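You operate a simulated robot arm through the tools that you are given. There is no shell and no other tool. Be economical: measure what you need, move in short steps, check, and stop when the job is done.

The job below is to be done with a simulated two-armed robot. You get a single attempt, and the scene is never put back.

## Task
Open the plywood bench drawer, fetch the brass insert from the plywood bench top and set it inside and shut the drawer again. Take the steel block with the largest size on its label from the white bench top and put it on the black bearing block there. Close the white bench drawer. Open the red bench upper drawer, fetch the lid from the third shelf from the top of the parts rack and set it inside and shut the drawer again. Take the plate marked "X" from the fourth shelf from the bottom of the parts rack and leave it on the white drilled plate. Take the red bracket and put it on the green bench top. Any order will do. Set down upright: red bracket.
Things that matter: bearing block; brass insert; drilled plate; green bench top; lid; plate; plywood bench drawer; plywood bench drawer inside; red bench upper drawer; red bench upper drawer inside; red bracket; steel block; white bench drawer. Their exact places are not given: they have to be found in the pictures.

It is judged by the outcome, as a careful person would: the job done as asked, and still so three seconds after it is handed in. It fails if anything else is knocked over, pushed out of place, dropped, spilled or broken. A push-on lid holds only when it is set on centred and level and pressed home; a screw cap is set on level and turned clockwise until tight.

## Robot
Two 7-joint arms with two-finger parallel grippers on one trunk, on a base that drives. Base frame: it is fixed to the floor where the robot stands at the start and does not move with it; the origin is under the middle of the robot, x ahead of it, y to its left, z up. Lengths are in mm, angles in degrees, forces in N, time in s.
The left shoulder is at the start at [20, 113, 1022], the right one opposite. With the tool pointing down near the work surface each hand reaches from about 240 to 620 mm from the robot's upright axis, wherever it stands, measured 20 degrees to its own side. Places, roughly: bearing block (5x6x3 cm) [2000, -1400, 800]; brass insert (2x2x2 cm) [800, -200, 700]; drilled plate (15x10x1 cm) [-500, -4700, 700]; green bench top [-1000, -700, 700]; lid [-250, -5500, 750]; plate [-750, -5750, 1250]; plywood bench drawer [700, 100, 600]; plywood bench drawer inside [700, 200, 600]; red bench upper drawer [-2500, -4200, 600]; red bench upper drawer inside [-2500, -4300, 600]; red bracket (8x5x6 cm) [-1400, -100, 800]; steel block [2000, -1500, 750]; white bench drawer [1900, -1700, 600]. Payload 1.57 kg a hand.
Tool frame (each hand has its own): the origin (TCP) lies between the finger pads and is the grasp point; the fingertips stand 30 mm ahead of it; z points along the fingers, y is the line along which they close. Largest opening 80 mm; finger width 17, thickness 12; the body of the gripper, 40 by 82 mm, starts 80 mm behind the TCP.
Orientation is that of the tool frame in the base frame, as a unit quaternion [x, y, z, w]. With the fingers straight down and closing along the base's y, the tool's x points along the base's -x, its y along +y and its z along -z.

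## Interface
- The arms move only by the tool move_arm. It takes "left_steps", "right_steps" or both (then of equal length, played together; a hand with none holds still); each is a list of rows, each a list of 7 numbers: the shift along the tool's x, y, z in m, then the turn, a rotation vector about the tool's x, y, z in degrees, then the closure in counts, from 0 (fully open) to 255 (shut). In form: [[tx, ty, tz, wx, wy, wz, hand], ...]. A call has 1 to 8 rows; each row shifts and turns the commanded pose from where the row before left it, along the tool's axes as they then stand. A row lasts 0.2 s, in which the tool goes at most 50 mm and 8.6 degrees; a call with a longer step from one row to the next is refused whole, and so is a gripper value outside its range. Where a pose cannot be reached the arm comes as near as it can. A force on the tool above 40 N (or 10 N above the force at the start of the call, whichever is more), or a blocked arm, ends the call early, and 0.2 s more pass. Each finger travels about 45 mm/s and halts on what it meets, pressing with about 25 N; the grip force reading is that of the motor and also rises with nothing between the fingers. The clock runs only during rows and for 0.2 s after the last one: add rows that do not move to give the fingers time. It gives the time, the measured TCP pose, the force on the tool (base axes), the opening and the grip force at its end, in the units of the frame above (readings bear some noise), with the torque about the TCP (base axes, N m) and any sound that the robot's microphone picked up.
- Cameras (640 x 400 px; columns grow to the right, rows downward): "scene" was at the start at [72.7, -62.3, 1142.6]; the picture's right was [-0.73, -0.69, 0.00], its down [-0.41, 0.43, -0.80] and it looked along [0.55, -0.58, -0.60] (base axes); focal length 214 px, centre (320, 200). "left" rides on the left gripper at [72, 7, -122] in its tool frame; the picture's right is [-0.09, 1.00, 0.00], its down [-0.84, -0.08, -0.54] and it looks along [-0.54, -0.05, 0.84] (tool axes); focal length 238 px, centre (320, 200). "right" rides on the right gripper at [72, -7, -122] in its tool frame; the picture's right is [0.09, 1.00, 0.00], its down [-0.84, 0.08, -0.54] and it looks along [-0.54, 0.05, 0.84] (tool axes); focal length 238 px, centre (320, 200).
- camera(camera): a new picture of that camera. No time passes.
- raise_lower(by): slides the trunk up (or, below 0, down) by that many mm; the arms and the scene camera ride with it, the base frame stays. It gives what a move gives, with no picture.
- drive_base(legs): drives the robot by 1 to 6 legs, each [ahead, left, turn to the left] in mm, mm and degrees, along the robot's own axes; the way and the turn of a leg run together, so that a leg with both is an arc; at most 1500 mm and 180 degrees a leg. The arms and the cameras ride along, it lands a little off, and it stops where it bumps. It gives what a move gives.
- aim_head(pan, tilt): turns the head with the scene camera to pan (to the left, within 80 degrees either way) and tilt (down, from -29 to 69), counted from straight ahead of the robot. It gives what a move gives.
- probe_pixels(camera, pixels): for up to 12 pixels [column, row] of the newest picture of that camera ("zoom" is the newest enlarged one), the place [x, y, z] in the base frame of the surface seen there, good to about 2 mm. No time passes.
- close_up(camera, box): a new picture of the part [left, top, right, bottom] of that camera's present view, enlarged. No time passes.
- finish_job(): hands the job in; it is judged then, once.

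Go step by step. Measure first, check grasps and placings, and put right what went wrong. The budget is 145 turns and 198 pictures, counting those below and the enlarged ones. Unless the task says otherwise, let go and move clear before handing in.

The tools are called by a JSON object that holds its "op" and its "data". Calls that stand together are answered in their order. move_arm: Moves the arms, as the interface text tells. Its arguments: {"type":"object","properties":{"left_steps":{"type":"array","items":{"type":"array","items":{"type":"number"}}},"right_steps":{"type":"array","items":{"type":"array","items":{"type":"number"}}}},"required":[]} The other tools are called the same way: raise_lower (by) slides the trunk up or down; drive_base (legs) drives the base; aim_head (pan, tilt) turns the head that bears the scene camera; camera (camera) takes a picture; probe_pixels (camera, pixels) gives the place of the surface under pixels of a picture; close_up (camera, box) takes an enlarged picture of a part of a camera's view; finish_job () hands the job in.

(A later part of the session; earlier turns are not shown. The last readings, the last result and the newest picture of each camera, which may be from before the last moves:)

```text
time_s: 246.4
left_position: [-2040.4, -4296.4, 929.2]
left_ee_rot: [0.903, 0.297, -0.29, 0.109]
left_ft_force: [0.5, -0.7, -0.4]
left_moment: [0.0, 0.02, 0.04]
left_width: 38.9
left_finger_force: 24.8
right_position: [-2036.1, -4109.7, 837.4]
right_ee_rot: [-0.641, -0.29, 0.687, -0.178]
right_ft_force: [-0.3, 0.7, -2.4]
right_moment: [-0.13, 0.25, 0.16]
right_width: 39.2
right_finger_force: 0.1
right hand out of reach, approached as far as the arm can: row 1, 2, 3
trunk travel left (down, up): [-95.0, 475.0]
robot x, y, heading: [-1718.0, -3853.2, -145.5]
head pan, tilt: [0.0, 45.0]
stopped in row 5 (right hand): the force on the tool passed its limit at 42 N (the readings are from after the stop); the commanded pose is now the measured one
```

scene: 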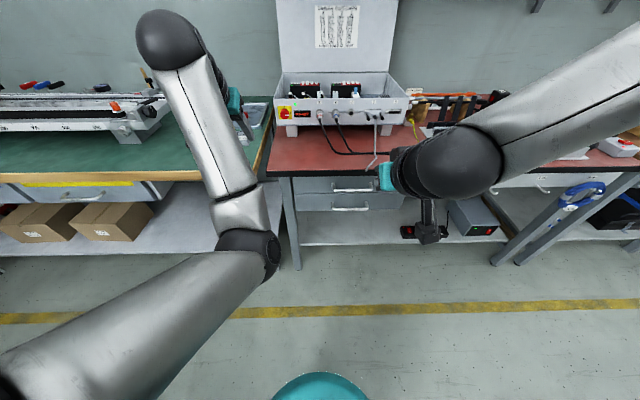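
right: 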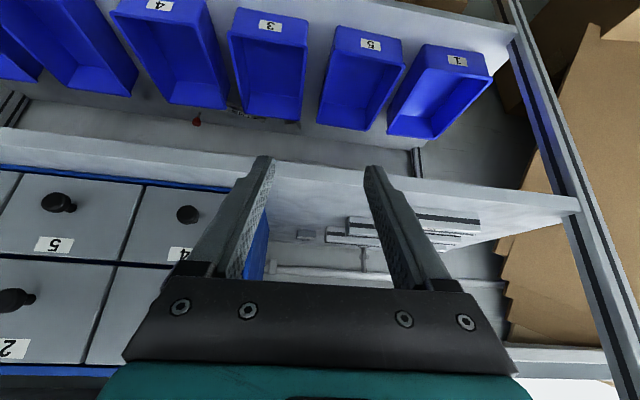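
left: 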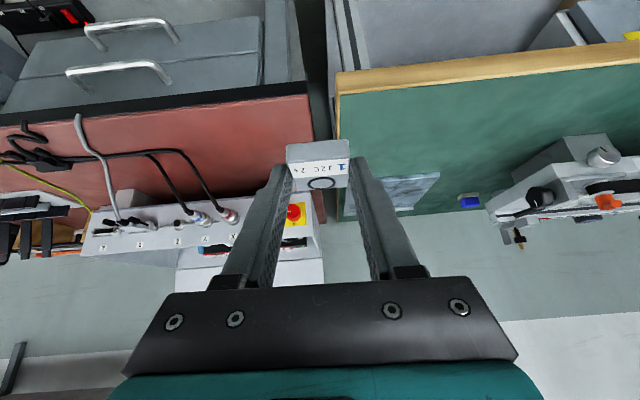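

{"op": "camera", "data": {"camera": "scene"}}

{"op": "camera", "data": {"camera": "right"}}

```text
82 pictures are left
```

scene: 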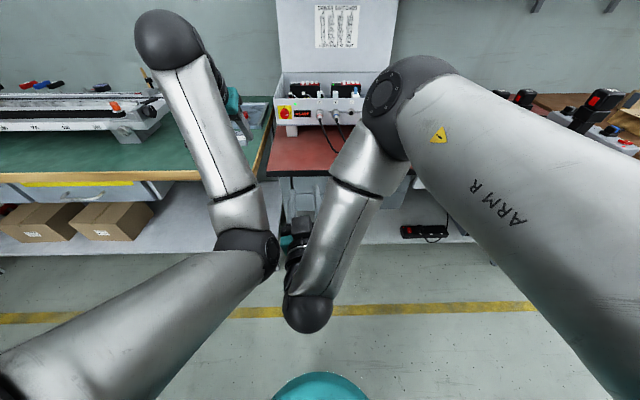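

```text
81 pictures are left
```

right: 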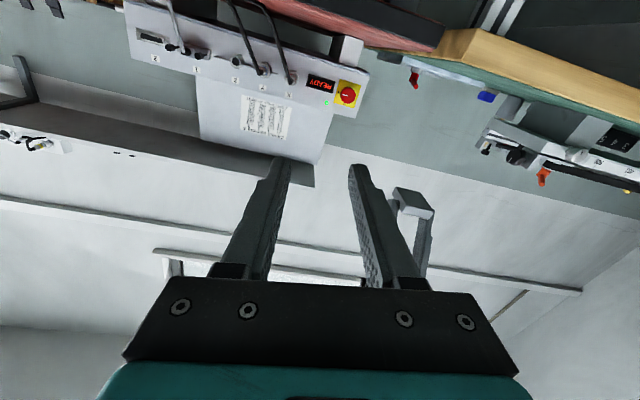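

The elbow flips in that roll. Instead I'll return the right hand to a 30° tilted pose and open the drawer by hooking closed fingers behind the bar from above.

{"op": "move_arm", "data": {"right_steps": [[0, -0.022, 0, -0.2, 7.6, 1.36, 255], [0, -0.022, 0, -0.2, 7.6, 1.36, 255], [0, -0.022, 0, -0.2, 7.6, 1.36, 255], [0, -0.022, 0, -0.2, 7.6, 1.36, 255], [0, -0.022, 0, -0.2, 7.6, 1.36, 255], [0, -0.022, 0, -0.2, 7.6, 1.36, 255], [0, -0.022, 0, -0.2, 7.6, 1.36, 255], [0, -0.022, 0, -0.2, 7.6, 1.36, 255]]}}

{"op": "camera", "data": {"camera": "scene"}}

```text
time_s: 248.2
left_position: [-2041.8, -4296.9, 930.3]
left_ee_rot: [0.903, 0.298, -0.29, 0.11]
left_ft_force: [0.2, -0.2, -0.4]
left_moment: [0.03, 0.01, 0.01]
left_width: 38.8
left_finger_force: 25.3
right_position: [-2143.4, -3974.2, 853.8]
right_ee_rot: [0.922, 0.29, -0.245, 0.078]
right_ft_force: [0.6, -0.4, -0.2]
right_moment: [0.02, 0.0, -0.02]
right_width: 0.0
right_finger_force: 21.2
trunk travel left (down, up): [-95.0, 475.0]
robot x, y, heading: [-1720.2, -3848.4, -145.6]
head pan, tilt: [0.0, 45.0]
```

```text
80 pictures are left
```

scene: 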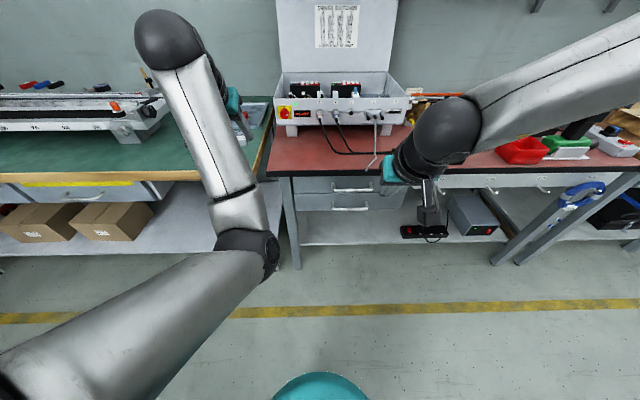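

The hook gap is only ~28 mm, so a proper grip at 45° is safer. I'll make the right hand vertical, yaw it 90°, then pitch 45° so it can clamp the bar; this yaw also suits the plate later.

{"op": "move_arm", "data": {"right_steps": [[0, 0, 0, 0, 7.5, 0, 130], [0, 0, 0, 0, 7.5, 0, 130], [0, 0, 0, 0, 7.5, 0, 130], [0, 0, 0, 0, 7.5, 0, 130], [0, 0, 0, 0, 0, -8.2, 130], [0, 0, 0, 0, 0, -8.2, 130], [0, 0, 0, 0, 0, -8.2, 130], [0, 0, 0, 0, 0, -8.2, 130]]}}

{"op": "move_arm", "data": {"right_steps": [[0, 0, 0, 0, 0, -8.2, 130], [0, 0, 0, 0, 0, -8.2, 130], [0, 0, 0, 0, 0, -8.2, 130], [0, 0, 0, 0, 0, -8.2, 130], [0, 0, 0, 0, 0, -8.2, 130], [0, 0, 0, 0, 0, -8.2, 130], [0, 0, 0, 0, 0, -8, 130], [0, 0, 0, 0, 0, 0, 130]]}}

{"op": "move_arm", "data": {"right_steps": [[0, 0, 0, 7.5, 0, 0, 130], [0, 0, 0, 7.5, 0, 0, 130], [0, 0, 0, 7.5, 0, 0, 130], [0, 0, 0, 7.5, 0, 0, 130], [0, 0, 0, 7.5, 0, 0, 130], [0, 0, 0, 7.5, 0, 0, 130]]}}

{"op": "camera", "data": {"camera": "scene"}}

```text
time_s: 250.0
left_position: [-2041.6, -4296.8, 930.3]
left_ee_rot: [0.903, 0.297, -0.291, 0.11]
left_ft_force: [0.9, 0.6, -0.2]
left_moment: [0.03, 0.03, -0.01]
left_width: 38.6
left_finger_force: 25.1
right_position: [-2143.2, -3971.8, 852.4]
right_ee_rot: [0.83, 0.558, 0.002, 0.0]
right_ft_force: [-0.1, -0.3, -0.3]
right_moment: [-0.01, -0.03, 0.02]
right_width: 39.1
right_finger_force: 0.1
trunk travel left (down, up): [-95.0, 475.0]
robot x, y, heading: [-1716.7, -3846.8, -145.5]
head pan, tilt: [0.0, 45.0]
```

```text
time_s: 251.8
left_position: [-2040.9, -4295.9, 930.6]
left_ee_rot: [0.903, 0.297, -0.29, 0.11]
left_ft_force: [-0.4, 0.6, 0.5]
left_moment: [0.02, 0.02, 0.03]
left_width: 38.7
left_finger_force: 25.3
right_position: [-2086.2, -3915.1, 838.4]
right_ee_rot: [0.658, 0.753, -0.007, -0.015]
right_ft_force: [-0.4, 0.7, 0.3]
right_moment: [-0.04, -0.02, -0.04]
right_width: 39.1
right_finger_force: 0.0
right hand out of reach, approached as far as the arm can: row 3, 4, 5, 6, 7
trunk travel left (down, up): [-95.0, 475.0]
robot x, y, heading: [-1720.8, -3846.7, -145.1]
head pan, tilt: [0.0, 45.0]
```

```text
time_s: 253.2
left_position: [-2040.3, -4296.2, 930.0]
left_ee_rot: [0.903, 0.297, -0.29, 0.109]
left_ft_force: [-0.3, -0.1, 0.3]
left_moment: [0.05, 0.01, 0.02]
left_width: 39.0
left_finger_force: 24.8
right_position: [-2093.0, -3926.9, 836.1]
right_ee_rot: [0.603, 0.692, -0.295, -0.265]
right_ft_force: [0.6, -0.1, 0.1]
right_moment: [0.0, -0.01, -0.01]
right_width: 38.8
right_finger_force: 0.1
right hand out of reach, approached as far as the arm can: row 5, 6
trunk travel left (down, up): [-95.0, 475.0]
robot x, y, heading: [-1721.1, -3851.1, -145.3]
head pan, tilt: [0.0, 45.0]
```

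```text
79 pictures are left
```

scene: 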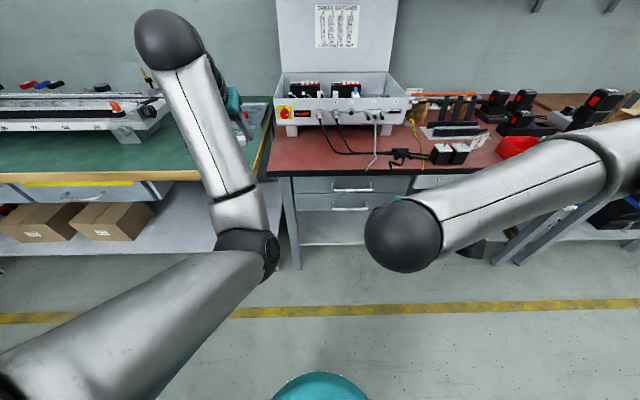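

The right wrist hits its roll limit at −63°; the other direction (+90°, as the left arm used) should work. Rotating that way.

{"op": "move_arm", "data": {"right_steps": [[0, 0, 0, -7.8, 0, 0, 130], [0, 0, 0, -7.8, 0, 0, 130], [0, 0, 0, -7.8, 0, 0, 130], [0, 0, 0, -7.8, 0, 0, 130], [0, 0, 0, -7.8, 0, 0, 130], [0, 0, 0, -7.8, 0, 0, 130], [0, 0, 0, 0, 0, 8.5, 130], [0, 0, 0, 0, 0, 8.5, 130]]}}

{"op": "move_arm", "data": {"right_steps": [[0, 0, 0, 0, 0, 8.5, 130], [0, 0, 0, 0, 0, 8.5, 130], [0, 0, 0, 0, 0, 8.5, 130], [0, 0, 0, 0, 0, 8.5, 130], [0, 0, 0, 0, 0, 8.5, 130], [0, 0, 0, 0, 0, 8.5, 130], [0, 0, 0, 0, 0, 8.5, 130], [0, 0, 0, 0, 0, 8.5, 130]]}}

{"op": "move_arm", "data": {"right_steps": [[0, 0, 0, 0, 0, 8.5, 130], [0, 0, 0, 0, 0, 8.5, 130], [0, 0, 0, 0, 0, 8.5, 130], [0, 0, 0, 0, 0, 8.5, 130], [0, 0, 0, 0, 0, 8.5, 130], [0, 0, 0, 0, 0, 8.5, 130], [0, 0, 0, 0, 0, 8.5, 130], [0, 0, 0, 0, 0, 8.5, 130]]}}

{"op": "camera", "data": {"camera": "scene"}}

```text
time_s: 255.0
left_position: [-2041.1, -4296.5, 930.0]
left_ee_rot: [0.903, 0.298, -0.289, 0.111]
left_ft_force: [0.2, 0.2, 0.1]
left_moment: [-0.01, 0.0, -0.02]
left_width: 38.9
left_finger_force: 25.1
right_position: [-2092.3, -3926.2, 835.8]
right_ee_rot: [0.762, 0.646, -0.025, -0.023]
right_ft_force: [0.6, 0.1, -0.6]
right_moment: [-0.01, 0.01, 0.03]
right_width: 39.0
right_finger_force: 0.1
right hand out of reach, approached as far as the arm can: row 6
trunk travel left (down, up): [-95.0, 475.0]
robot x, y, heading: [-1717.7, -3849.5, -145.1]
head pan, tilt: [0.0, 45.0]
```

```text
time_s: 256.8
left_position: [-2041.2, -4296.2, 929.9]
left_ee_rot: [0.903, 0.298, -0.29, 0.11]
left_ft_force: [0.4, -0.6, -0.2]
left_moment: [-0.04, 0.02, 0.01]
left_width: 39.1
left_finger_force: 24.3
right_position: [-2093.0, -3927.1, 836.0]
right_ee_rot: [0.993, 0.109, -0.033, -0.006]
right_ft_force: [-0.6, -1.0, 0.4]
right_moment: [0.02, -0.03, 0.02]
right_width: 39.0
right_finger_force: 0.1
trunk travel left (down, up): [-95.0, 475.0]
robot x, y, heading: [-1717.4, -3851.1, -145.3]
head pan, tilt: [0.0, 45.0]
```

```text
time_s: 258.6
left_position: [-2040.3, -4296.5, 930.2]
left_ee_rot: [0.903, 0.297, -0.29, 0.109]
left_ft_force: [0.6, -0.6, -1.4]
left_moment: [0.02, 0.01, -0.02]
left_width: 38.9
left_finger_force: 25.4
right_position: [-2091.7, -3926.7, 834.8]
right_ee_rot: [0.884, -0.465, -0.032, 0.014]
right_ft_force: [0.6, 0.3, -0.4]
right_moment: [0.01, -0.01, 0.01]
right_width: 39.1
right_finger_force: 0.1
trunk travel left (down, up): [-95.0, 475.0]
robot x, y, heading: [-1718.9, -3851.8, -145.5]
head pan, tilt: [0.0, 45.0]
```

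```text
78 pictures are left
```

scene: 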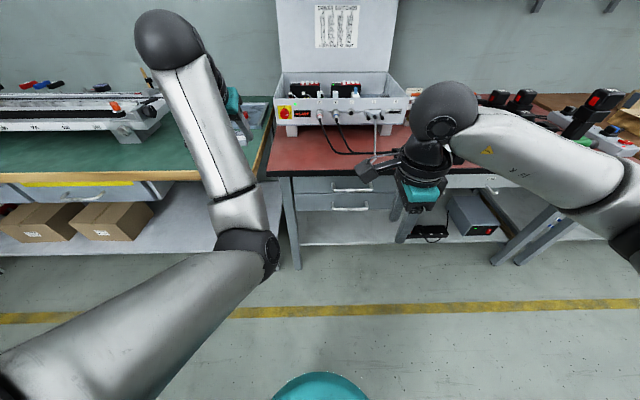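

+90° yaw reached cleanly. Now lower/advance a bit and pitch the right hand to horizontal.

{"op": "move_arm", "data": {"right_steps": [[0, 0.02, 0.03, 0, 0, 0, 130], [0, 0.02, 0.03, 0, 0, 0, 130], [0, 0.02, 0.03, 0, 0, 0, 130], [0, 0.01, 0.03, 0, 0, 0, 130], [0, 0, 0, -8.2, 0, 0, 130], [0, 0, 0, -8.2, 0, 0, 130], [0, 0, 0, -8.2, 0, 0, 130], [0, 0, 0, -8.2, 0, 0, 130]]}}

{"op": "move_arm", "data": {"right_steps": [[0, 0, 0, -8.2, 0, 0, 130], [0, 0, 0, -8.2, 0, 0, 130], [0, 0, 0, -8.2, 0, 0, 130], [0, 0, 0, -8.2, 0, 0, 130], [0, 0, 0, -8.2, 0, 0, 130], [0, 0, 0, -8.2, 0, 0, 130], [0, 0, 0, -8.0, 0, 0, 130]]}}

{"op": "camera", "data": {"camera": "right"}}

{"op": "camera", "data": {"camera": "scene"}}

```text
time_s: 260.4
left_position: [-2041.0, -4296.8, 929.6]
left_ee_rot: [0.903, 0.297, -0.291, 0.109]
left_ft_force: [0.1, -1.1, -0.5]
left_moment: [0.02, -0.05, 0.0]
left_width: 38.8
left_finger_force: 25.3
right_position: [-2157.6, -3965.7, 719.7]
right_ee_rot: [0.845, -0.436, -0.161, 0.266]
right_ft_force: [-0.2, 0.0, 0.0]
right_moment: [0.02, 0.02, 0.0]
right_width: 39.1
right_finger_force: 0.0
trunk travel left (down, up): [-95.0, 475.0]
robot x, y, heading: [-1716.4, -3851.8, -145.3]
head pan, tilt: [0.0, 45.0]
```

```text
time_s: 262.0
left_position: [-2041.0, -4296.5, 930.2]
left_ee_rot: [0.903, 0.298, -0.29, 0.11]
left_ft_force: [-0.5, -0.5, 1.1]
left_moment: [0.01, -0.02, -0.01]
left_width: 38.7
left_finger_force: 24.3
right_position: [-2158.0, -3966.3, 719.8]
right_ee_rot: [0.832, -0.428, -0.182, 0.304]
right_ft_force: [-0.1, -0.3, -0.8]
right_moment: [0.01, 0.02, -0.01]
right_width: 38.9
right_finger_force: 0.1
right hand out of reach, approached as far as the arm can: row 2, 3, 4, 5, 6, 7
trunk travel left (down, up): [-95.0, 475.0]
robot x, y, heading: [-1720.2, -3849.0, -145.4]
head pan, tilt: [0.0, 45.0]
```

```text
77 pictures are left
```

right: 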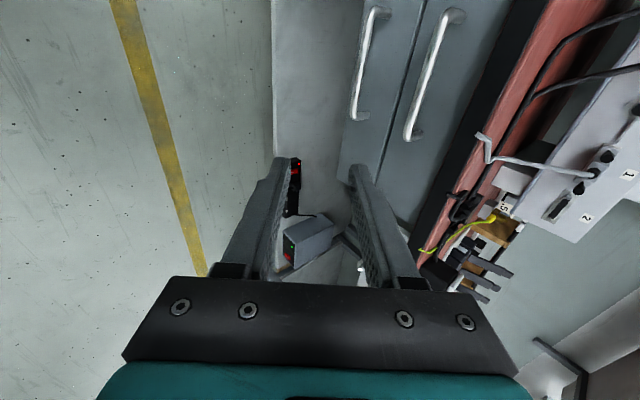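

```text
76 pictures are left
```

scene: 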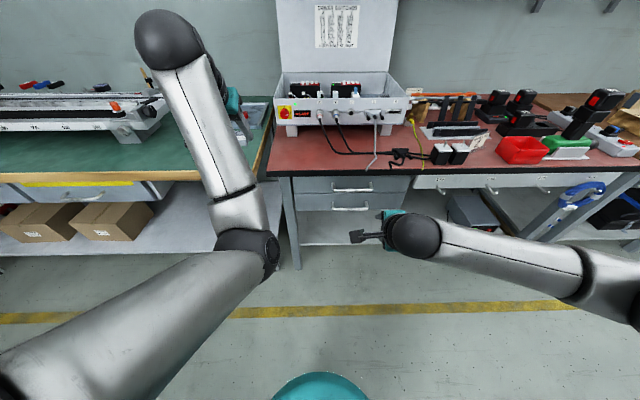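

Pitch stops at 41°, which still lets me clamp the bar with the upper finger behind it. Align the base, narrow the fingers and pre-position.

{"op": "drive_base", "data": {"legs": [[0, 0, 1.4], [100, 0, 0]]}}

{"op": "move_arm", "data": {"right_steps": [[0.02, 0.018, 0.005, 0, 0, 0, 178], [0.019, 0.018, 0.005, 0, 0, 0, 178], [0, 0, 0, 0, 0, 0, 178]]}}

{"op": "camera", "data": {"camera": "right"}}

{"op": "camera", "data": {"camera": "scene"}}

```text
time_s: 263.5
left_position: [-2111.4, -4360.7, 930.2]
left_ee_rot: [0.899, 0.308, -0.288, 0.113]
left_ft_force: [0.3, -0.9, -0.4]
left_moment: [0.03, 0.0, 0.0]
left_width: 38.7
left_finger_force: 24.7
right_position: [-2233.9, -4032.5, 720.1]
right_ee_rot: [0.836, -0.419, -0.177, 0.305]
right_ft_force: [0.2, 0.8, -0.1]
right_moment: [0.0, -0.02, 0.0]
right_width: 39.1
right_finger_force: 0.1
trunk travel left (down, up): [-95.0, 475.0]
robot x, y, heading: [-1793.4, -3905.1, -144.0]
head pan, tilt: [0.0, 45.0]
```

```text
time_s: 264.3
left_position: [-2110.7, -4361.9, 929.8]
left_ee_rot: [0.9, 0.308, -0.289, 0.113]
left_ft_force: [-0.1, -0.1, -0.3]
left_moment: [0.01, -0.02, -0.06]
left_width: 38.9
left_finger_force: 24.8
right_position: [-2237.4, -4086.7, 732.9]
right_ee_rot: [0.836, -0.42, -0.179, 0.305]
right_ft_force: [0.0, 0.1, -0.2]
right_moment: [0.02, -0.01, -0.01]
right_width: 24.1
right_finger_force: 0.0
trunk travel left (down, up): [-95.0, 475.0]
robot x, y, heading: [-1798.5, -3906.3, -144.2]
head pan, tilt: [0.0, 45.0]
```

```text
75 pictures are left
```

right: 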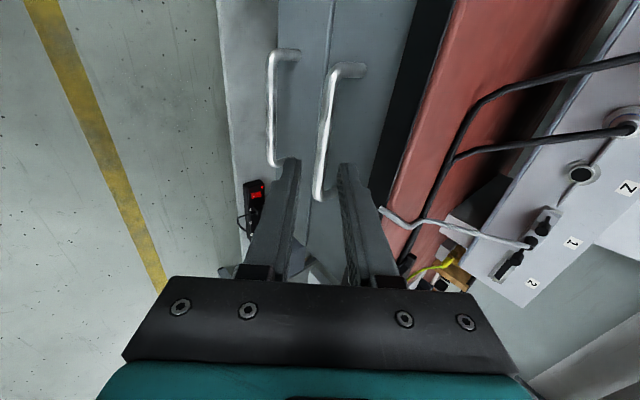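

```text
74 pictures are left
```

scene: 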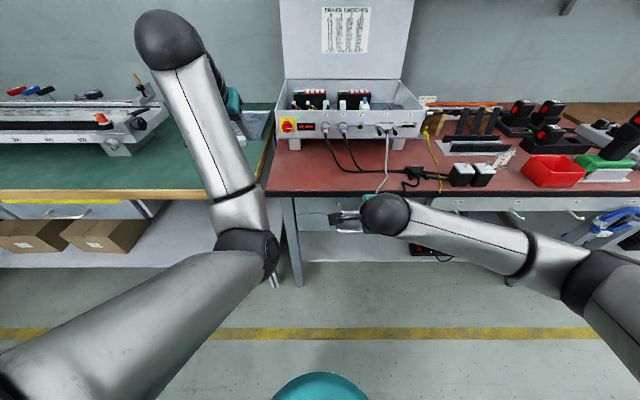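

{"op": "probe_pixels", "data": {"camera": "right", "pixels": [[331, 90], [325, 140], [319, 185], [270, 120], [360, 100], [340, 60]]}}

```text
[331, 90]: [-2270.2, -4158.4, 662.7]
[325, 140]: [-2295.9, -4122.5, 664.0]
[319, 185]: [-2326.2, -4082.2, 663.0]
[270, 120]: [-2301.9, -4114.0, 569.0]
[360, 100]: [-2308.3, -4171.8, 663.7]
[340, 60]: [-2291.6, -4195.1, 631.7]
```

{"op": "move_arm", "data": {"right_steps": [[0, 0.0052, 0, 0, 0, 0, 178], [0, 0, 0.041, 0, 0, 0, 178], [0, 0, 0.0406, 0, 0, 0, 178], [0, 0, 0, 0, 0, 0, 178], [0, 0, 0, 0, 0, 0, 255], [0, 0, 0, 0, 0, 0, 255], [0, 0, 0, 0, 0, 0, 255]]}}

{"op": "camera", "data": {"camera": "right"}}

```text
time_s: 265.9
left_position: [-2110.3, -4362.0, 929.4]
left_ee_rot: [0.899, 0.308, -0.289, 0.114]
left_ft_force: [-0.5, 0.7, 0.5]
left_moment: [0.04, 0.0, -0.01]
left_width: 38.8
left_finger_force: 24.9
right_position: [-2284.4, -4115.8, 676.7]
right_ee_rot: [0.836, -0.42, -0.177, 0.305]
right_ft_force: [0.3, -0.3, -4.7]
right_moment: [-0.15, -0.2, -0.42]
right_width: 12.2
right_finger_force: 28.8
trunk travel left (down, up): [-95.0, 475.0]
robot x, y, heading: [-1795.3, -3910.4, -144.0]
head pan, tilt: [0.0, 45.0]
```

```text
73 pictures are left
```

right: 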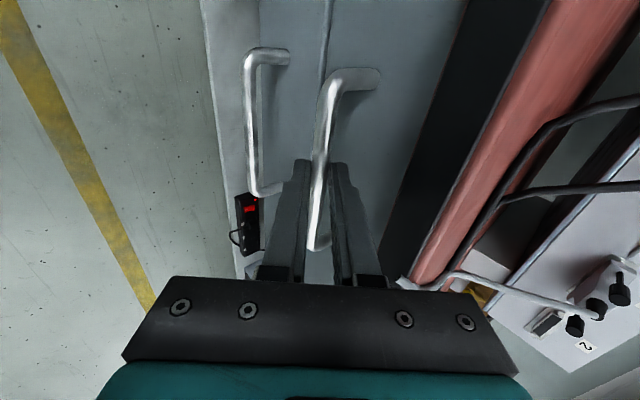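

Bar clamped (12.2 mm). Pull by driving back 200 mm.

{"op": "drive_base", "data": {"legs": [[-200, 0, 0]]}}

{"op": "camera", "data": {"camera": "scene"}}

{"op": "camera", "data": {"camera": "left"}}

```text
time_s: 267.5
left_position: [-1949.6, -4244.5, 929.2]
left_ee_rot: [0.9, 0.307, -0.288, 0.113]
left_ft_force: [0.0, -0.4, -0.1]
left_moment: [-0.04, -0.02, -0.01]
left_width: 38.7
left_finger_force: 25.1
right_position: [-2124.1, -3999.1, 675.5]
right_ee_rot: [0.836, -0.419, -0.177, 0.306]
right_ft_force: [0.2, -0.7, -8.0]
right_moment: [-0.23, -0.31, -0.31]
right_width: 11.9
right_finger_force: 29.1
trunk travel left (down, up): [-95.0, 475.0]
robot x, y, heading: [-1637.7, -3784.8, -143.8]
head pan, tilt: [0.0, 45.0]
```

```text
72 pictures are left
```

scene: 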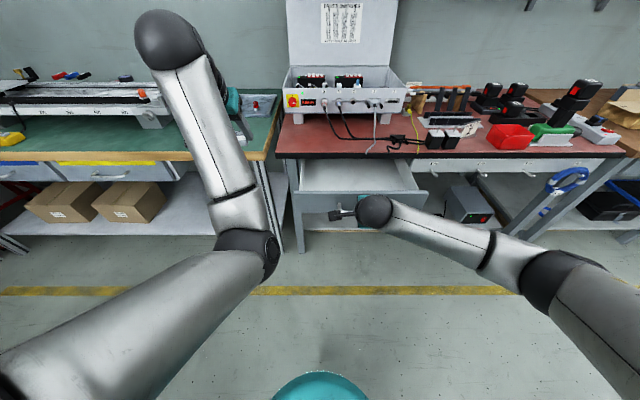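

```text
71 pictures are left
```

left: 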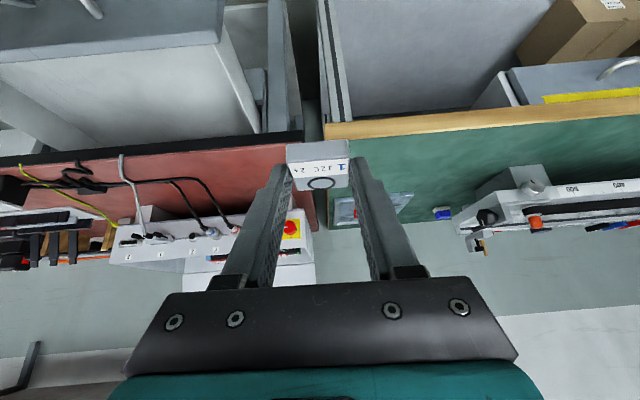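

Drawer is open. Probing the inside.

{"op": "probe_pixels", "data": {"camera": "left", "pixels": [[190, 95], [150, 90], [100, 100], [235, 90], [225, 30], [200, 60], [180, 120]]}}

{"op": "probe_pixels", "data": {"camera": "scene", "pixels": [[325, 178], [345, 185], [310, 192], [300, 193], [360, 170]]}}

```text
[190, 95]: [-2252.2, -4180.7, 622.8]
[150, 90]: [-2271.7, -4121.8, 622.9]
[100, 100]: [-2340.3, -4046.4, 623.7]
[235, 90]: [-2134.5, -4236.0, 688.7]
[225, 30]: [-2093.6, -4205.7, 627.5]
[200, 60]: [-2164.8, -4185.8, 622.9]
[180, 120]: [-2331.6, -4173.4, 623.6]
```

```text
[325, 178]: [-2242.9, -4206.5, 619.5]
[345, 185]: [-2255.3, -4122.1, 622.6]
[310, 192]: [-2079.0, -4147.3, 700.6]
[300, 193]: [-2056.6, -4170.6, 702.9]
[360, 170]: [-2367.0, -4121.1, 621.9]
```

Release the bar with the right hand and move it aside, then bring the lid over the drawer with the left.

{"op": "move_arm", "data": {"right_steps": [[0, 0, 0, 0, 0, 0, 170], [0, 0, 0, 0, 0, 0, 170], [0, 0, -0.04, 0, 0, 0, 170], [0, 0, -0.04, 0, 0, 0, 170], [-0.045, 0, 0, 0, 0, 0, 170], [-0.045, 0, 0, 0, 0, 0, 170], [-0.045, 0, 0, 0, 0, 0, 255]]}}

{"op": "move_arm", "data": {"left_steps": [[0.0008, -0.0297, 0.0345, 0, 0, 0, 255], [0.0008, -0.0297, 0.0345, 0, 0, 0, 255], [0.0008, -0.0297, 0.0345, 0, 0, 0, 255], [0.0008, -0.0297, 0.0345, 0, 0, 0, 255], [0.0008, -0.0297, 0.0345, 0, 0, 0, 255], [0.0008, -0.0297, 0.0345, 0, 0, 0, 255]]}}

{"op": "camera", "data": {"camera": "left"}}

{"op": "camera", "data": {"camera": "scene"}}

```text
time_s: 269.1
left_position: [-1949.3, -4244.2, 928.3]
left_ee_rot: [0.899, 0.307, -0.29, 0.113]
left_ft_force: [0.5, -0.4, 0.3]
left_moment: [0.04, -0.02, 0.03]
left_width: 38.9
left_finger_force: 25.3
right_position: [-2158.9, -3858.1, 741.7]
right_ee_rot: [0.836, -0.419, -0.176, 0.306]
right_ft_force: [0.6, -0.8, -0.3]
right_moment: [0.01, -0.01, 0.02]
right_width: 0.1
right_finger_force: 3.4
trunk travel left (down, up): [-95.0, 475.0]
robot x, y, heading: [-1634.4, -3788.0, -144.1]
head pan, tilt: [0.0, 45.0]
```

```text
time_s: 270.5
left_position: [-2151.5, -4179.7, 755.7]
left_ee_rot: [0.9, 0.307, -0.289, 0.111]
left_ft_force: [-0.6, -0.1, -0.2]
left_moment: [-0.01, 0.03, 0.0]
left_width: 39.0
left_finger_force: 24.7
right_position: [-2157.2, -3858.0, 742.1]
right_ee_rot: [0.837, -0.42, -0.177, 0.305]
right_ft_force: [0.0, -1.0, -1.1]
right_moment: [0.03, -0.01, 0.02]
right_width: 0.2
right_finger_force: 21.2
trunk travel left (down, up): [-95.0, 475.0]
robot x, y, heading: [-1638.1, -3787.5, -143.9]
head pan, tilt: [0.0, 45.0]
```

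```text
70 pictures are left
```

left: 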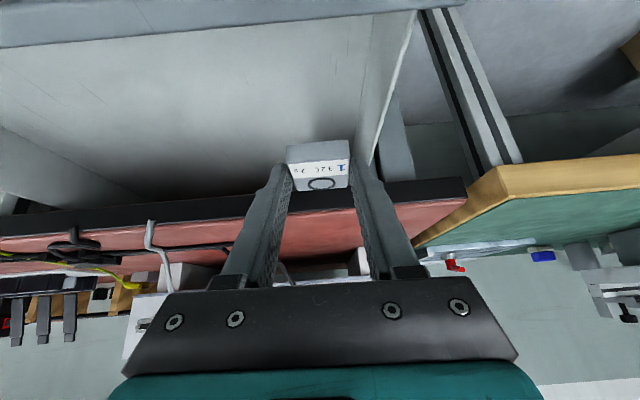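

```text
69 pictures are left
```

scene: 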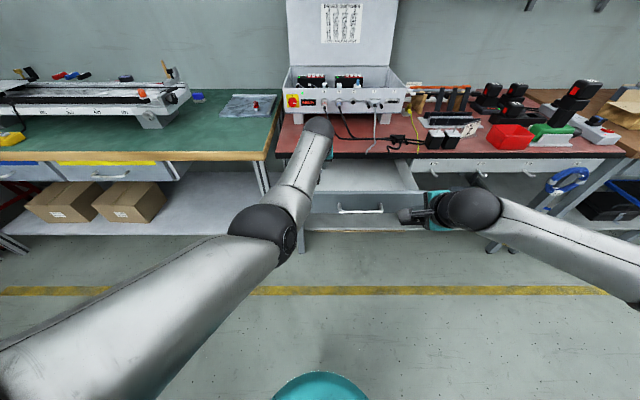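

Above the drawer; shift 20 mm away from the wall and descend.

{"op": "move_arm", "data": {"left_steps": [[0.0, -0.02, 0.0, 0, 0, 0, 255], [0.0194, 0, 0.0267, 0, 0, 0, 255], [0.0194, 0, 0.0267, 0, 0, 0, 255], [0.019, 0, 0.0262, 0, 0, 0, 255], [0, 0, 0, 0, 0, 0, 255]]}}

{"op": "camera", "data": {"camera": "scene"}}

{"op": "camera", "data": {"camera": "left"}}

```text
time_s: 271.7
left_position: [-2144.4, -4165.8, 662.8]
left_ee_rot: [0.9, 0.307, -0.289, 0.112]
left_ft_force: [-0.8, 0.0, 1.2]
left_moment: [0.0, -0.04, -0.01]
left_width: 38.8
left_finger_force: 25.5
left hand out of reach, approached as far as the arm can: row 3, 4
right_position: [-2158.0, -3857.7, 741.1]
right_ee_rot: [0.836, -0.419, -0.178, 0.306]
right_ft_force: [0.9, 0.5, -0.8]
right_moment: [0.02, -0.01, 0.01]
right_width: 0.0
right_finger_force: 21.1
trunk travel left (down, up): [-95.0, 475.0]
robot x, y, heading: [-1641.8, -3792.2, -144.1]
head pan, tilt: [0.0, 45.0]
```

```text
68 pictures are left
```

scene: 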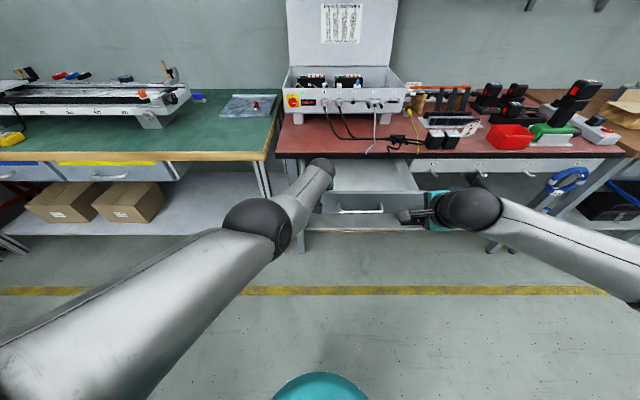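

```text
67 pictures are left
```

left: 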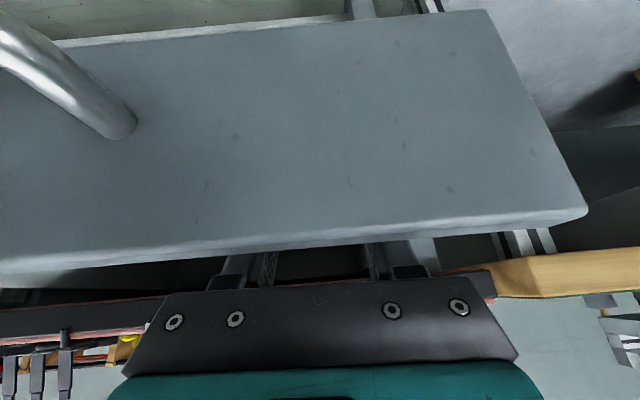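

The left arm is at its reach, lid ~7 mm above the drawer floor; lower the trunk 6 mm, then release.

{"op": "raise_lower", "data": {"by": -6}}

{"op": "move_arm", "data": {"left_steps": [[0, 0, 0, 0, 0, 0, 95], [0, 0, 0, 0, 0, 0, 95], [-0.0175, 0, -0.0243, 0, 0, 0, 95], [-0.0175, 0, -0.0243, 0, 0, 0, 95], [-0.0175, 0, -0.0243, 0, 0, 0, 95], [-0.0175, 0, -0.0243, 0, 0, 0, 95], [-0.0175, 0, -0.0243, 0, 0, 0, 95]]}}

{"op": "camera", "data": {"camera": "left"}}

```text
time_s: 272.2
left_position: [-2144.6, -4166.1, 655.9]
left_ee_rot: [0.9, 0.307, -0.289, 0.113]
left_ft_force: [-0.5, 0.5, -0.1]
left_moment: [0.0, 0.04, -0.04]
left_width: 38.9
left_finger_force: 25.3
right_position: [-2157.9, -3859.1, 735.6]
right_ee_rot: [0.836, -0.42, -0.178, 0.305]
right_ft_force: [0.5, -0.8, -1.0]
right_moment: [-0.02, 0.0, 0.02]
right_width: 0.1
right_finger_force: 21.1
trunk travel left (down, up): [-89.0, 481.0]
robot x, y, heading: [-1637.1, -3790.2, -143.9]
head pan, tilt: [0.0, 45.0]
```

```text
time_s: 273.9
left_position: [-2144.1, -4164.8, 807.9]
left_ee_rot: [0.9, 0.307, -0.288, 0.113]
left_ft_force: [0.0, -0.1, 0.1]
left_moment: [0.03, 0.02, -0.02]
left_width: 49.9
left_finger_force: 0.0
right_position: [-2158.0, -3859.1, 735.7]
right_ee_rot: [0.836, -0.42, -0.178, 0.305]
right_ft_force: [-0.2, 0.3, 0.6]
right_moment: [-0.02, 0.02, 0.0]
right_width: 0.2
right_finger_force: 21.3
trunk travel left (down, up): [-89.0, 481.0]
robot x, y, heading: [-1637.6, -3791.6, -144.0]
head pan, tilt: [0.0, 45.0]
```

```text
66 pictures are left
```

left: 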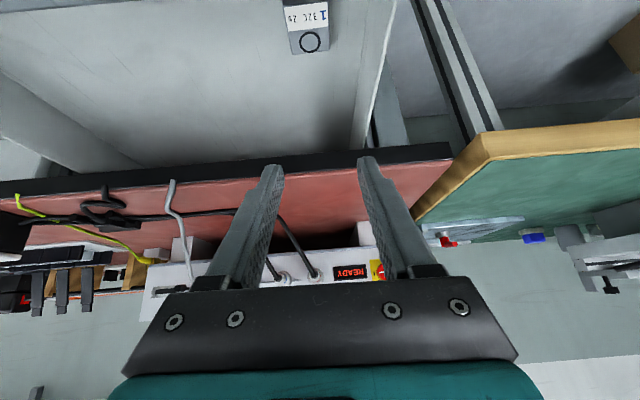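

The lid lies in the drawer. Retract the left hand, set the right hand's closed tips against the face right of the handle, and push shut.

{"op": "move_arm", "data": {"left_steps": [[0.0365, 0, -0.0265, 0, 0, 0, 95], [0.0365, 0, -0.0265, 0, 0, 0, 95], [0.0365, 0, -0.0265, 0, 0, 0, 95], [0.0365, 0, -0.0265, 0, 0, 0, 95], [0.0365, 0, -0.0265, 0, 0, 0, 95]], "right_steps": [[0, -0.018, 0.0203, 0, 0, 0, 255], [0, -0.0176, 0.0202, 0, 0, 0, 255], [0, 0, 0, 0, 0, 0, 255], [0, 0, 0, 0, 0, 0, 255], [0, 0, 0, 0, 0, 0, 255]]}}

{"op": "drive_base", "data": {"legs": [[150, 0, 0]]}}

{"op": "camera", "data": {"camera": "scene"}}

{"op": "camera", "data": {"camera": "right"}}

```text
time_s: 274.5
left_position: [-2104.3, -4159.4, 941.4]
left_ee_rot: [0.851, 0.308, -0.395, 0.157]
left_ft_force: [-0.1, -0.6, -1.2]
left_moment: [-0.01, -0.01, -0.05]
left_width: 50.2
left_finger_force: 0.1
right_position: [-2159.7, -3856.1, 686.2]
right_ee_rot: [0.837, -0.42, -0.178, 0.304]
right_ft_force: [-0.1, 0.6, -0.3]
right_moment: [0.05, 0.03, 0.01]
right_width: 0.1
right_finger_force: 21.2
trunk travel left (down, up): [-89.0, 481.0]
robot x, y, heading: [-1637.9, -3791.0, -144.2]
head pan, tilt: [0.0, 45.0]
stopped in row 3 (left hand): the arm was blocked; the commanded pose is now the measured one
```

```text
time_s: 275.8
left_position: [-2224.6, -4244.7, 941.2]
left_ee_rot: [0.851, 0.309, -0.395, 0.158]
left_ft_force: [-1.0, -0.1, 0.7]
left_moment: [-0.03, -0.02, 0.02]
left_width: 50.3
left_finger_force: 0.2
right_position: [-2279.4, -3941.7, 685.7]
right_ee_rot: [0.837, -0.419, -0.176, 0.305]
right_ft_force: [0.0, -0.5, 0.7]
right_moment: [0.01, -0.01, -0.01]
right_width: 0.0
right_finger_force: 21.6
trunk travel left (down, up): [-89.0, 481.0]
robot x, y, heading: [-1753.3, -3878.8, -143.8]
head pan, tilt: [0.0, 45.0]
```

```text
65 pictures are left
```

scene: 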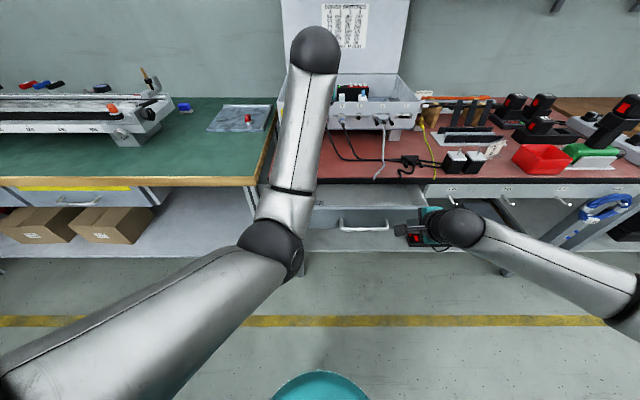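

```text
64 pictures are left
```

right: 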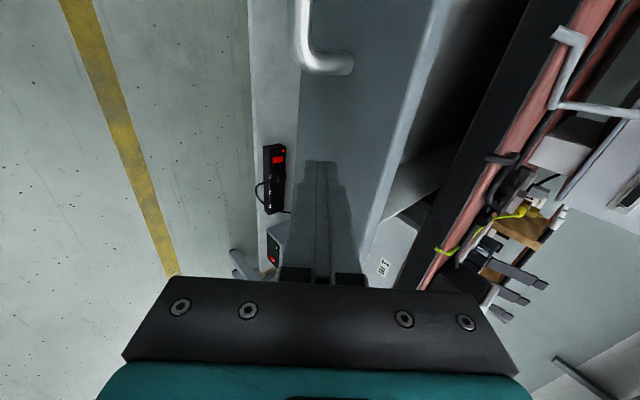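

The face is moving with the tips; ~127 mm remain. Push the rest with the arm so the left hand stays clear of the bench equipment.

{"op": "move_arm", "data": {"right_steps": [[0, 0.0135, 0.0119, 0, 0, 0, 255], [0, 0.0135, 0.0119, 0, 0, 0, 255], [0, 0.0135, 0.0119, 0, 0, 0, 255], [0, 0.0135, 0.0119, 0, 0, 0, 255], [0, 0.0135, 0.0119, 0, 0, 0, 255], [0, 0.0135, 0.0119, 0, 0, 0, 255], [0, 0.0135, 0.0119, 0, 0, 0, 255], [0, 0.006, 0.0053, 0, 0, 0, 255]]}}

{"op": "camera", "data": {"camera": "right"}}

```text
time_s: 277.8
left_position: [-2219.7, -4246.2, 944.9]
left_ee_rot: [0.85, 0.308, -0.396, 0.16]
left_ft_force: [1.0, 0.7, -0.2]
left_moment: [0.0, -0.01, 0.0]
left_width: 50.3
left_finger_force: 0.1
right_position: [-2383.6, -4019.9, 685.9]
right_ee_rot: [0.837, -0.42, -0.176, 0.303]
right_ft_force: [19.3, 12.7, 14.6]
right_moment: [-0.04, 0.04, 0.03]
right_width: 0.1
right_finger_force: 20.4
trunk travel left (down, up): [-89.0, 481.0]
robot x, y, heading: [-1754.7, -3879.6, -143.9]
head pan, tilt: [0.0, 45.0]
stopped in row 8 (right hand): the force on the tool passed its limit at 42 N (the readings are from after the stop); the commanded pose is now the measured one
```

```text
63 pictures are left
```

right: 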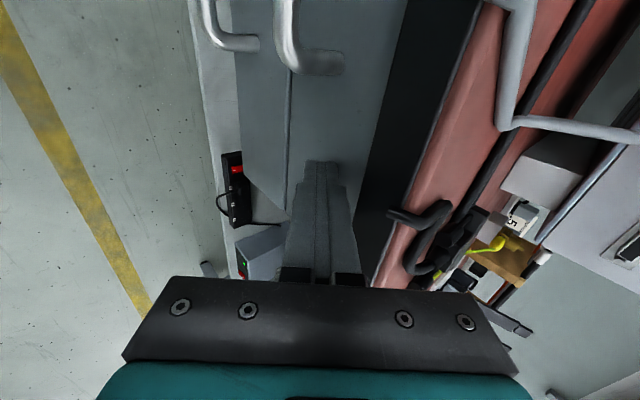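

{"op": "probe_pixels", "data": {"camera": "right", "pixels": [[340, 110], [340, 140], [265, 140], [390, 130], [360, 90]]}}

```text
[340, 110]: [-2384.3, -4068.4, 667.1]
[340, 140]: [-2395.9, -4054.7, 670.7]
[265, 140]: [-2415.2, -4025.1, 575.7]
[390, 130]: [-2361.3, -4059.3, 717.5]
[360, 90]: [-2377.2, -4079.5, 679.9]
```

Upper face is flush with the lower drawer: shut. Now for the plate: retract, make the right hand vertical again, drive to the rack with the base turned so the left arm stays out of the rack, and raise the trunk.

{"op": "move_arm", "data": {"right_steps": [[0, 0, -0.04, 0, 0, 0, 255], [0, 0, -0.04, 0, 0, 0, 130], [0, 0, -0.04, 0, 0, 0, 20], [0, 0, 0, 8.3, 0, 0, 10], [0, 0, 0, 8.3, 0, 0, 10], [0, 0, 0, 8.3, 0, 0, 10], [0, 0, 0, 8.3, 0, 0, 10], [0, 0, 0, 8.3, 0, 0, 10]]}}

{"op": "drive_base", "data": {"legs": [[-100, 0, 0], [0, 0, 135], [691, -1139, 0]]}}

{"op": "raise_lower", "data": {"by": 365}}

{"op": "move_arm", "data": {"right_steps": [[0, 0, 0, 0, 0, 7.5, 10], [0, 0, 0, 0, 0, 7.5, 10], [0, 0, 0, 0, 0, 7.5, 10], [0, 0, 0, 0, 0, 7.5, 10], [0, 0, 0, 0, 0, 7.5, 10], [0, 0, 0, 0, 0, 7.5, 10]]}}

{"op": "aim_head", "data": {"pan": -45, "tilt": 30}}

{"op": "camera", "data": {"camera": "scene"}}

{"op": "camera", "data": {"camera": "right"}}

```text
time_s: 279.6
left_position: [-2223.7, -4246.7, 942.3]
left_ee_rot: [0.851, 0.308, -0.396, 0.158]
left_ft_force: [-0.6, 0.1, 0.7]
left_moment: [0.01, -0.03, -0.01]
left_width: 50.0
left_finger_force: 0.1
right_position: [-2320.1, -3978.5, 774.9]
right_ee_rot: [0.89, -0.455, -0.014, -0.016]
right_ft_force: [0.0, 0.1, 0.7]
right_moment: [0.03, -0.03, 0.01]
right_width: 77.0
right_finger_force: 0.1
trunk travel left (down, up): [-89.0, 481.0]
robot x, y, heading: [-1753.0, -3877.0, -144.1]
head pan, tilt: [0.0, 45.0]
```

```text
time_s: 292.5
left_position: [-568.7, -5090.5, 941.9]
left_ee_rot: [0.043, 0.904, -0.006, 0.426]
left_ft_force: [0.3, -1.1, 0.1]
left_moment: [0.0, 0.0, 0.01]
left_width: 50.2
left_finger_force: 0.1
right_position: [-688.4, -5349.2, 773.0]
right_ee_rot: [0.763, 0.646, -0.02, 0.009]
right_ft_force: [0.8, 0.1, 0.0]
right_moment: [-0.01, 0.01, 0.03]
right_width: 77.1
right_finger_force: 0.0
trunk travel left (down, up): [-89.0, 481.0]
robot x, y, heading: [-1159.8, -5019.7, -9.1]
head pan, tilt: [0.0, 45.0]
```

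```text
time_s: 296.0
left_position: [-567.5, -5091.0, 1307.7]
left_ee_rot: [0.043, 0.903, -0.006, 0.427]
left_ft_force: [-0.1, -0.2, 0.2]
left_moment: [0.01, 0.04, 0.04]
left_width: 50.2
left_finger_force: 0.0
right_position: [-688.4, -5349.6, 1138.8]
right_ee_rot: [0.763, 0.646, -0.021, 0.008]
right_ft_force: [-0.5, -1.0, -0.1]
right_moment: [0.04, 0.03, 0.02]
right_width: 76.9
right_finger_force: 0.1
trunk travel left (down, up): [-454.0, 116.0]
robot x, y, heading: [-1161.5, -5018.2, -9.3]
head pan, tilt: [0.0, 45.0]
```

```text
time_s: 297.4
left_position: [-567.5, -5091.4, 1306.2]
left_ee_rot: [0.043, 0.904, -0.005, 0.426]
left_ft_force: [0.5, 0.5, -0.3]
left_moment: [-0.02, 0.03, -0.01]
left_width: 50.3
left_finger_force: 0.1
right_position: [-689.9, -5349.5, 1140.6]
right_ee_rot: [0.952, 0.304, -0.015, 0.017]
right_ft_force: [0.5, 0.0, -0.7]
right_moment: [-0.01, 0.01, 0.01]
right_width: 76.9
right_finger_force: 0.1
trunk travel left (down, up): [-454.0, 116.0]
robot x, y, heading: [-1156.9, -5019.7, -9.0]
head pan, tilt: [0.0, 45.0]
```

```text
time_s: 298.6
left_position: [-566.8, -5090.0, 1307.9]
left_ee_rot: [0.043, 0.904, -0.006, 0.426]
left_ft_force: [0.2, 0.5, 0.2]
left_moment: [0.0, 0.01, 0.0]
left_width: 50.3
left_finger_force: 0.1
right_position: [-689.0, -5348.9, 1139.4]
right_ee_rot: [0.952, 0.305, -0.016, 0.014]
right_ft_force: [-0.4, 0.5, 0.3]
right_moment: [0.0, 0.0, 0.01]
right_width: 76.8
right_finger_force: 0.1
trunk travel left (down, up): [-454.0, 116.0]
robot x, y, heading: [-1155.6, -5018.2, -9.3]
head pan, tilt: [-45.0, 30.0]
```

```text
62 pictures are left
```

scene: 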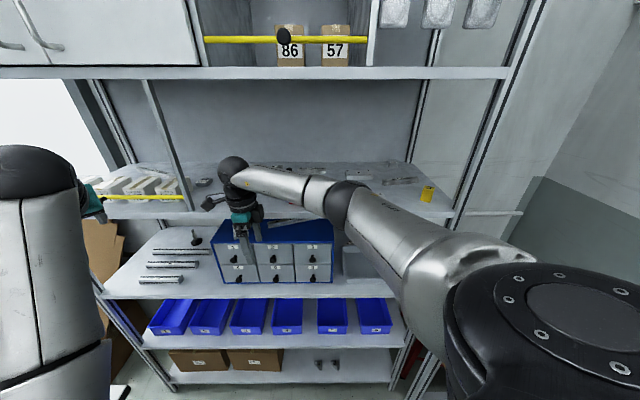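

```text
61 pictures are left
```

right: 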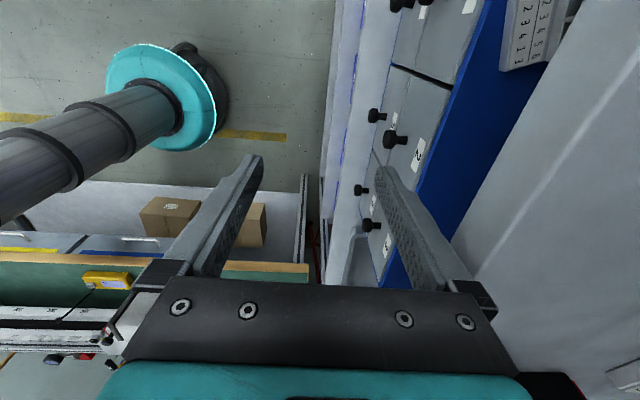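

The right hand is now vertical with its closing direction into the rack, just outside the rack front. Back it off slightly, raise it above shelf level, and shift it sideways to the X plate.

{"op": "move_arm", "data": {"left_steps": [[-0.025, 0, -0.021, 0, 0, 0, 95], [-0.013, 0, -0.011, 0, 0, 0, 95], [0, 0, 0, 0, 0, 0, 95], [0, 0, 0, 0, 0, 0, 95], [0, 0, 0, 0, 0, 0, 95], [0, 0, 0, 0, 0, 0, 95], [0, 0, 0, 0, 0, 0, 95], [0, 0, 0, 0, 0, 0, 95]], "right_steps": [[0, -0.04, 0, 0, 0, 0, 10], [0, 0, -0.045, 0, 0, 0, 10], [0, 0, -0.045, 0, 0, 0, 10], [0, 0, -0.045, 0, 0, 0, 10], [-0.045, 0, 0, 0, 0, 0, 10], [-0.045, 0, 0, 0, 0, 0, 10], [-0.045, 0, 0, 0, 0, 0, 10], [-0.045, 0, 0, 0, 0, 0, 10]]}}

{"op": "move_arm", "data": {"right_steps": [[-0.045, 0, 0, 0, 0, 0, 10], [-0.045, 0, 0, 0, 0, 0, 10], [-0.045, 0, 0, 0, 0, 0, 10], [-0.012, 0, 0, 0, 0, 0, 10]]}}

{"op": "camera", "data": {"camera": "scene"}}

{"op": "camera", "data": {"camera": "right"}}

```text
time_s: 300.4
left_position: [-569.6, -5093.1, 1356.9]
left_ee_rot: [0.043, 0.904, -0.005, 0.426]
left_ft_force: [-0.5, -0.6, -0.4]
left_moment: [0.01, 0.0, -0.01]
left_width: 50.4
left_finger_force: 0.0
right_position: [-858.6, -5415.9, 1282.3]
right_ee_rot: [0.952, 0.306, -0.015, 0.016]
right_ft_force: [0.1, -0.4, -0.2]
right_moment: [-0.03, -0.03, -0.03]
right_width: 77.0
right_finger_force: 0.1
trunk travel left (down, up): [-454.0, 116.0]
robot x, y, heading: [-1158.7, -5016.4, -9.3]
head pan, tilt: [-45.0, 30.0]
```

```text
time_s: 301.4
left_position: [-568.8, -5093.4, 1356.2]
left_ee_rot: [0.042, 0.904, -0.005, 0.425]
left_ft_force: [0.1, 1.0, 0.8]
left_moment: [-0.01, -0.02, 0.01]
left_width: 49.8
left_finger_force: 0.0
right_position: [-973.9, -5502.4, 1285.0]
right_ee_rot: [0.952, 0.307, -0.015, 0.015]
right_ft_force: [0.1, -0.5, -0.1]
right_moment: [-0.04, 0.04, -0.01]
right_width: 76.6
right_finger_force: 0.1
trunk travel left (down, up): [-454.0, 116.0]
robot x, y, heading: [-1161.2, -5024.9, -9.2]
head pan, tilt: [-45.0, 30.0]
```

```text
60 pictures are left
```

scene: 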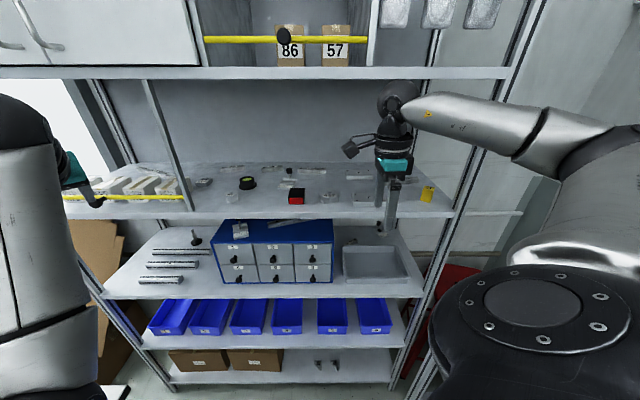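

```text
59 pictures are left
```

right: 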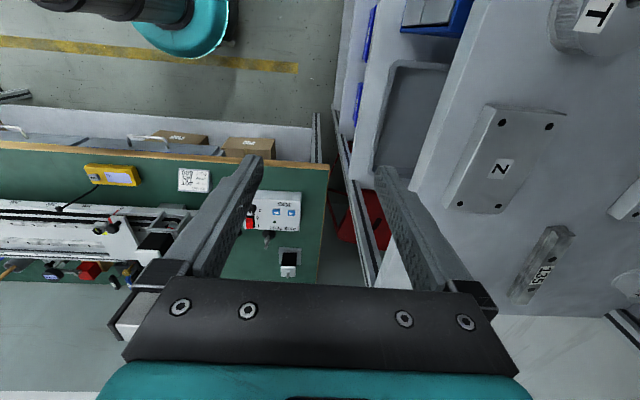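

{"op": "probe_pixels", "data": {"camera": "scene", "pixels": [[300, 77], [300, 69], [450, 77], [395, 84], [385, 90], [410, 95], [520, 120], [500, 145], [470, 110]]}}

{"op": "probe_pixels", "data": {"camera": "right", "pixels": [[500, 165], [550, 115], [460, 205], [620, 210], [600, 20], [545, 260]]}}

```text
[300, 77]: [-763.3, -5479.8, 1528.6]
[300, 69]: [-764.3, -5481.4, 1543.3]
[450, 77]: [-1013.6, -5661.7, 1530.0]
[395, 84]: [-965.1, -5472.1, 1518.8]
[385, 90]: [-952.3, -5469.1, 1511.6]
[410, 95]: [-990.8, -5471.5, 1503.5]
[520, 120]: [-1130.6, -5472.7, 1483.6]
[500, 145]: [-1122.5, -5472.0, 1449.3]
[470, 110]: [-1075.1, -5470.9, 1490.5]
```

```text
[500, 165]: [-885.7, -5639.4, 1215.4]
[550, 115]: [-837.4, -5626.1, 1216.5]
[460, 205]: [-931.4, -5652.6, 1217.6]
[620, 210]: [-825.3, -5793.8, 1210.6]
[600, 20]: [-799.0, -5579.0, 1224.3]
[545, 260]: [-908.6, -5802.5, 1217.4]
```

The shelf above is at 1528 and the wrist tops ~237 mm over the TCP, so I'll enter at TCP z≈1250. First shift the base left so the forearm clears the rack post, compensating with the hand.

{"op": "drive_base", "data": {"legs": [[64, 64, 0]]}}

{"op": "move_arm", "data": {"right_steps": [[-0.048, 0, 0, 0, 0, 0, 10], [-0.048, 0, 0, 0, 0, 0, 10], [0, 0, 0.035, 0, 0, 0, 10]]}}

{"op": "camera", "data": {"camera": "right"}}

{"op": "camera", "data": {"camera": "scene"}}

```text
time_s: 302.5
left_position: [-496.1, -5041.1, 1355.6]
left_ee_rot: [0.043, 0.904, -0.005, 0.425]
left_ft_force: [0.2, -0.9, -0.9]
left_moment: [-0.01, 0.0, 0.0]
left_width: 50.2
left_finger_force: 0.1
right_position: [-899.1, -5450.7, 1285.6]
right_ee_rot: [0.952, 0.306, -0.016, 0.015]
right_ft_force: [1.0, -0.5, 0.1]
right_moment: [-0.03, 0.03, -0.01]
right_width: 76.9
right_finger_force: 0.0
trunk travel left (down, up): [-454.0, 116.0]
robot x, y, heading: [-1083.8, -4969.5, -9.1]
head pan, tilt: [-45.0, 30.0]
```

```text
time_s: 303.3
left_position: [-494.1, -5041.3, 1356.3]
left_ee_rot: [0.043, 0.904, -0.006, 0.425]
left_ft_force: [-0.6, -0.1, 0.4]
left_moment: [0.05, 0.02, 0.0]
left_width: 50.0
left_finger_force: 0.1
right_position: [-978.9, -5505.6, 1252.6]
right_ee_rot: [0.952, 0.306, -0.015, 0.016]
right_ft_force: [-0.9, 0.1, 0.5]
right_moment: [0.0, 0.03, 0.01]
right_width: 77.1
right_finger_force: 0.1
trunk travel left (down, up): [-454.0, 116.0]
robot x, y, heading: [-1084.3, -4964.7, -9.1]
head pan, tilt: [-45.0, 30.0]
```

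```text
58 pictures are left
```

right: 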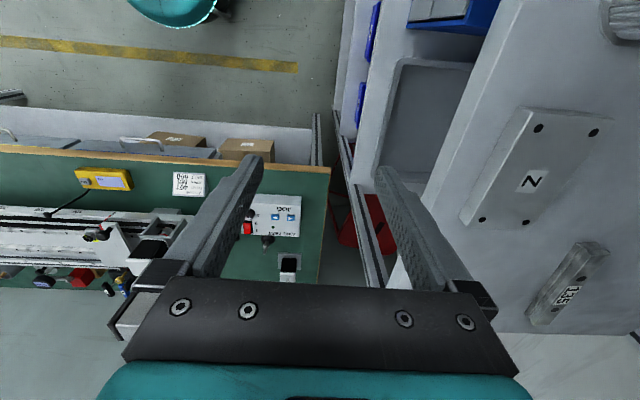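

```text
57 pictures are left
```

scene: 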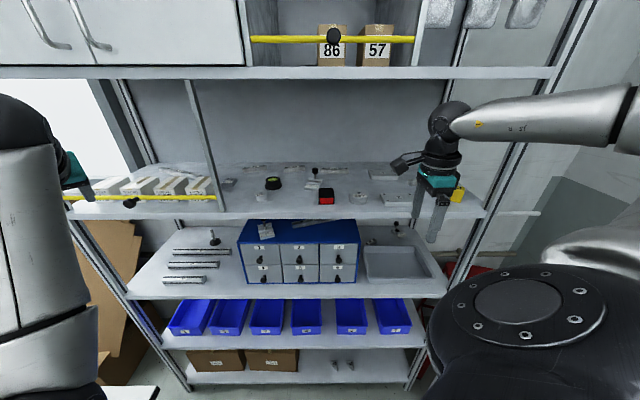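

{"op": "probe_pixels", "data": {"camera": "scene", "pixels": [[450, 115], [500, 120], [560, 118], [600, 115], [632, 120], [620, 250], [575, 60], [540, 180]]}}

```text
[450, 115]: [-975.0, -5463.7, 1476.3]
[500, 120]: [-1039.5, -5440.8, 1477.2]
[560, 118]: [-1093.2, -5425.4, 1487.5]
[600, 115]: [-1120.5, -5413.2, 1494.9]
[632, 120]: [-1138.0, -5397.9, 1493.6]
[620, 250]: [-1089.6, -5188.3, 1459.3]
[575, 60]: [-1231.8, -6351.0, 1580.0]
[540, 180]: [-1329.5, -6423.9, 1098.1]
```

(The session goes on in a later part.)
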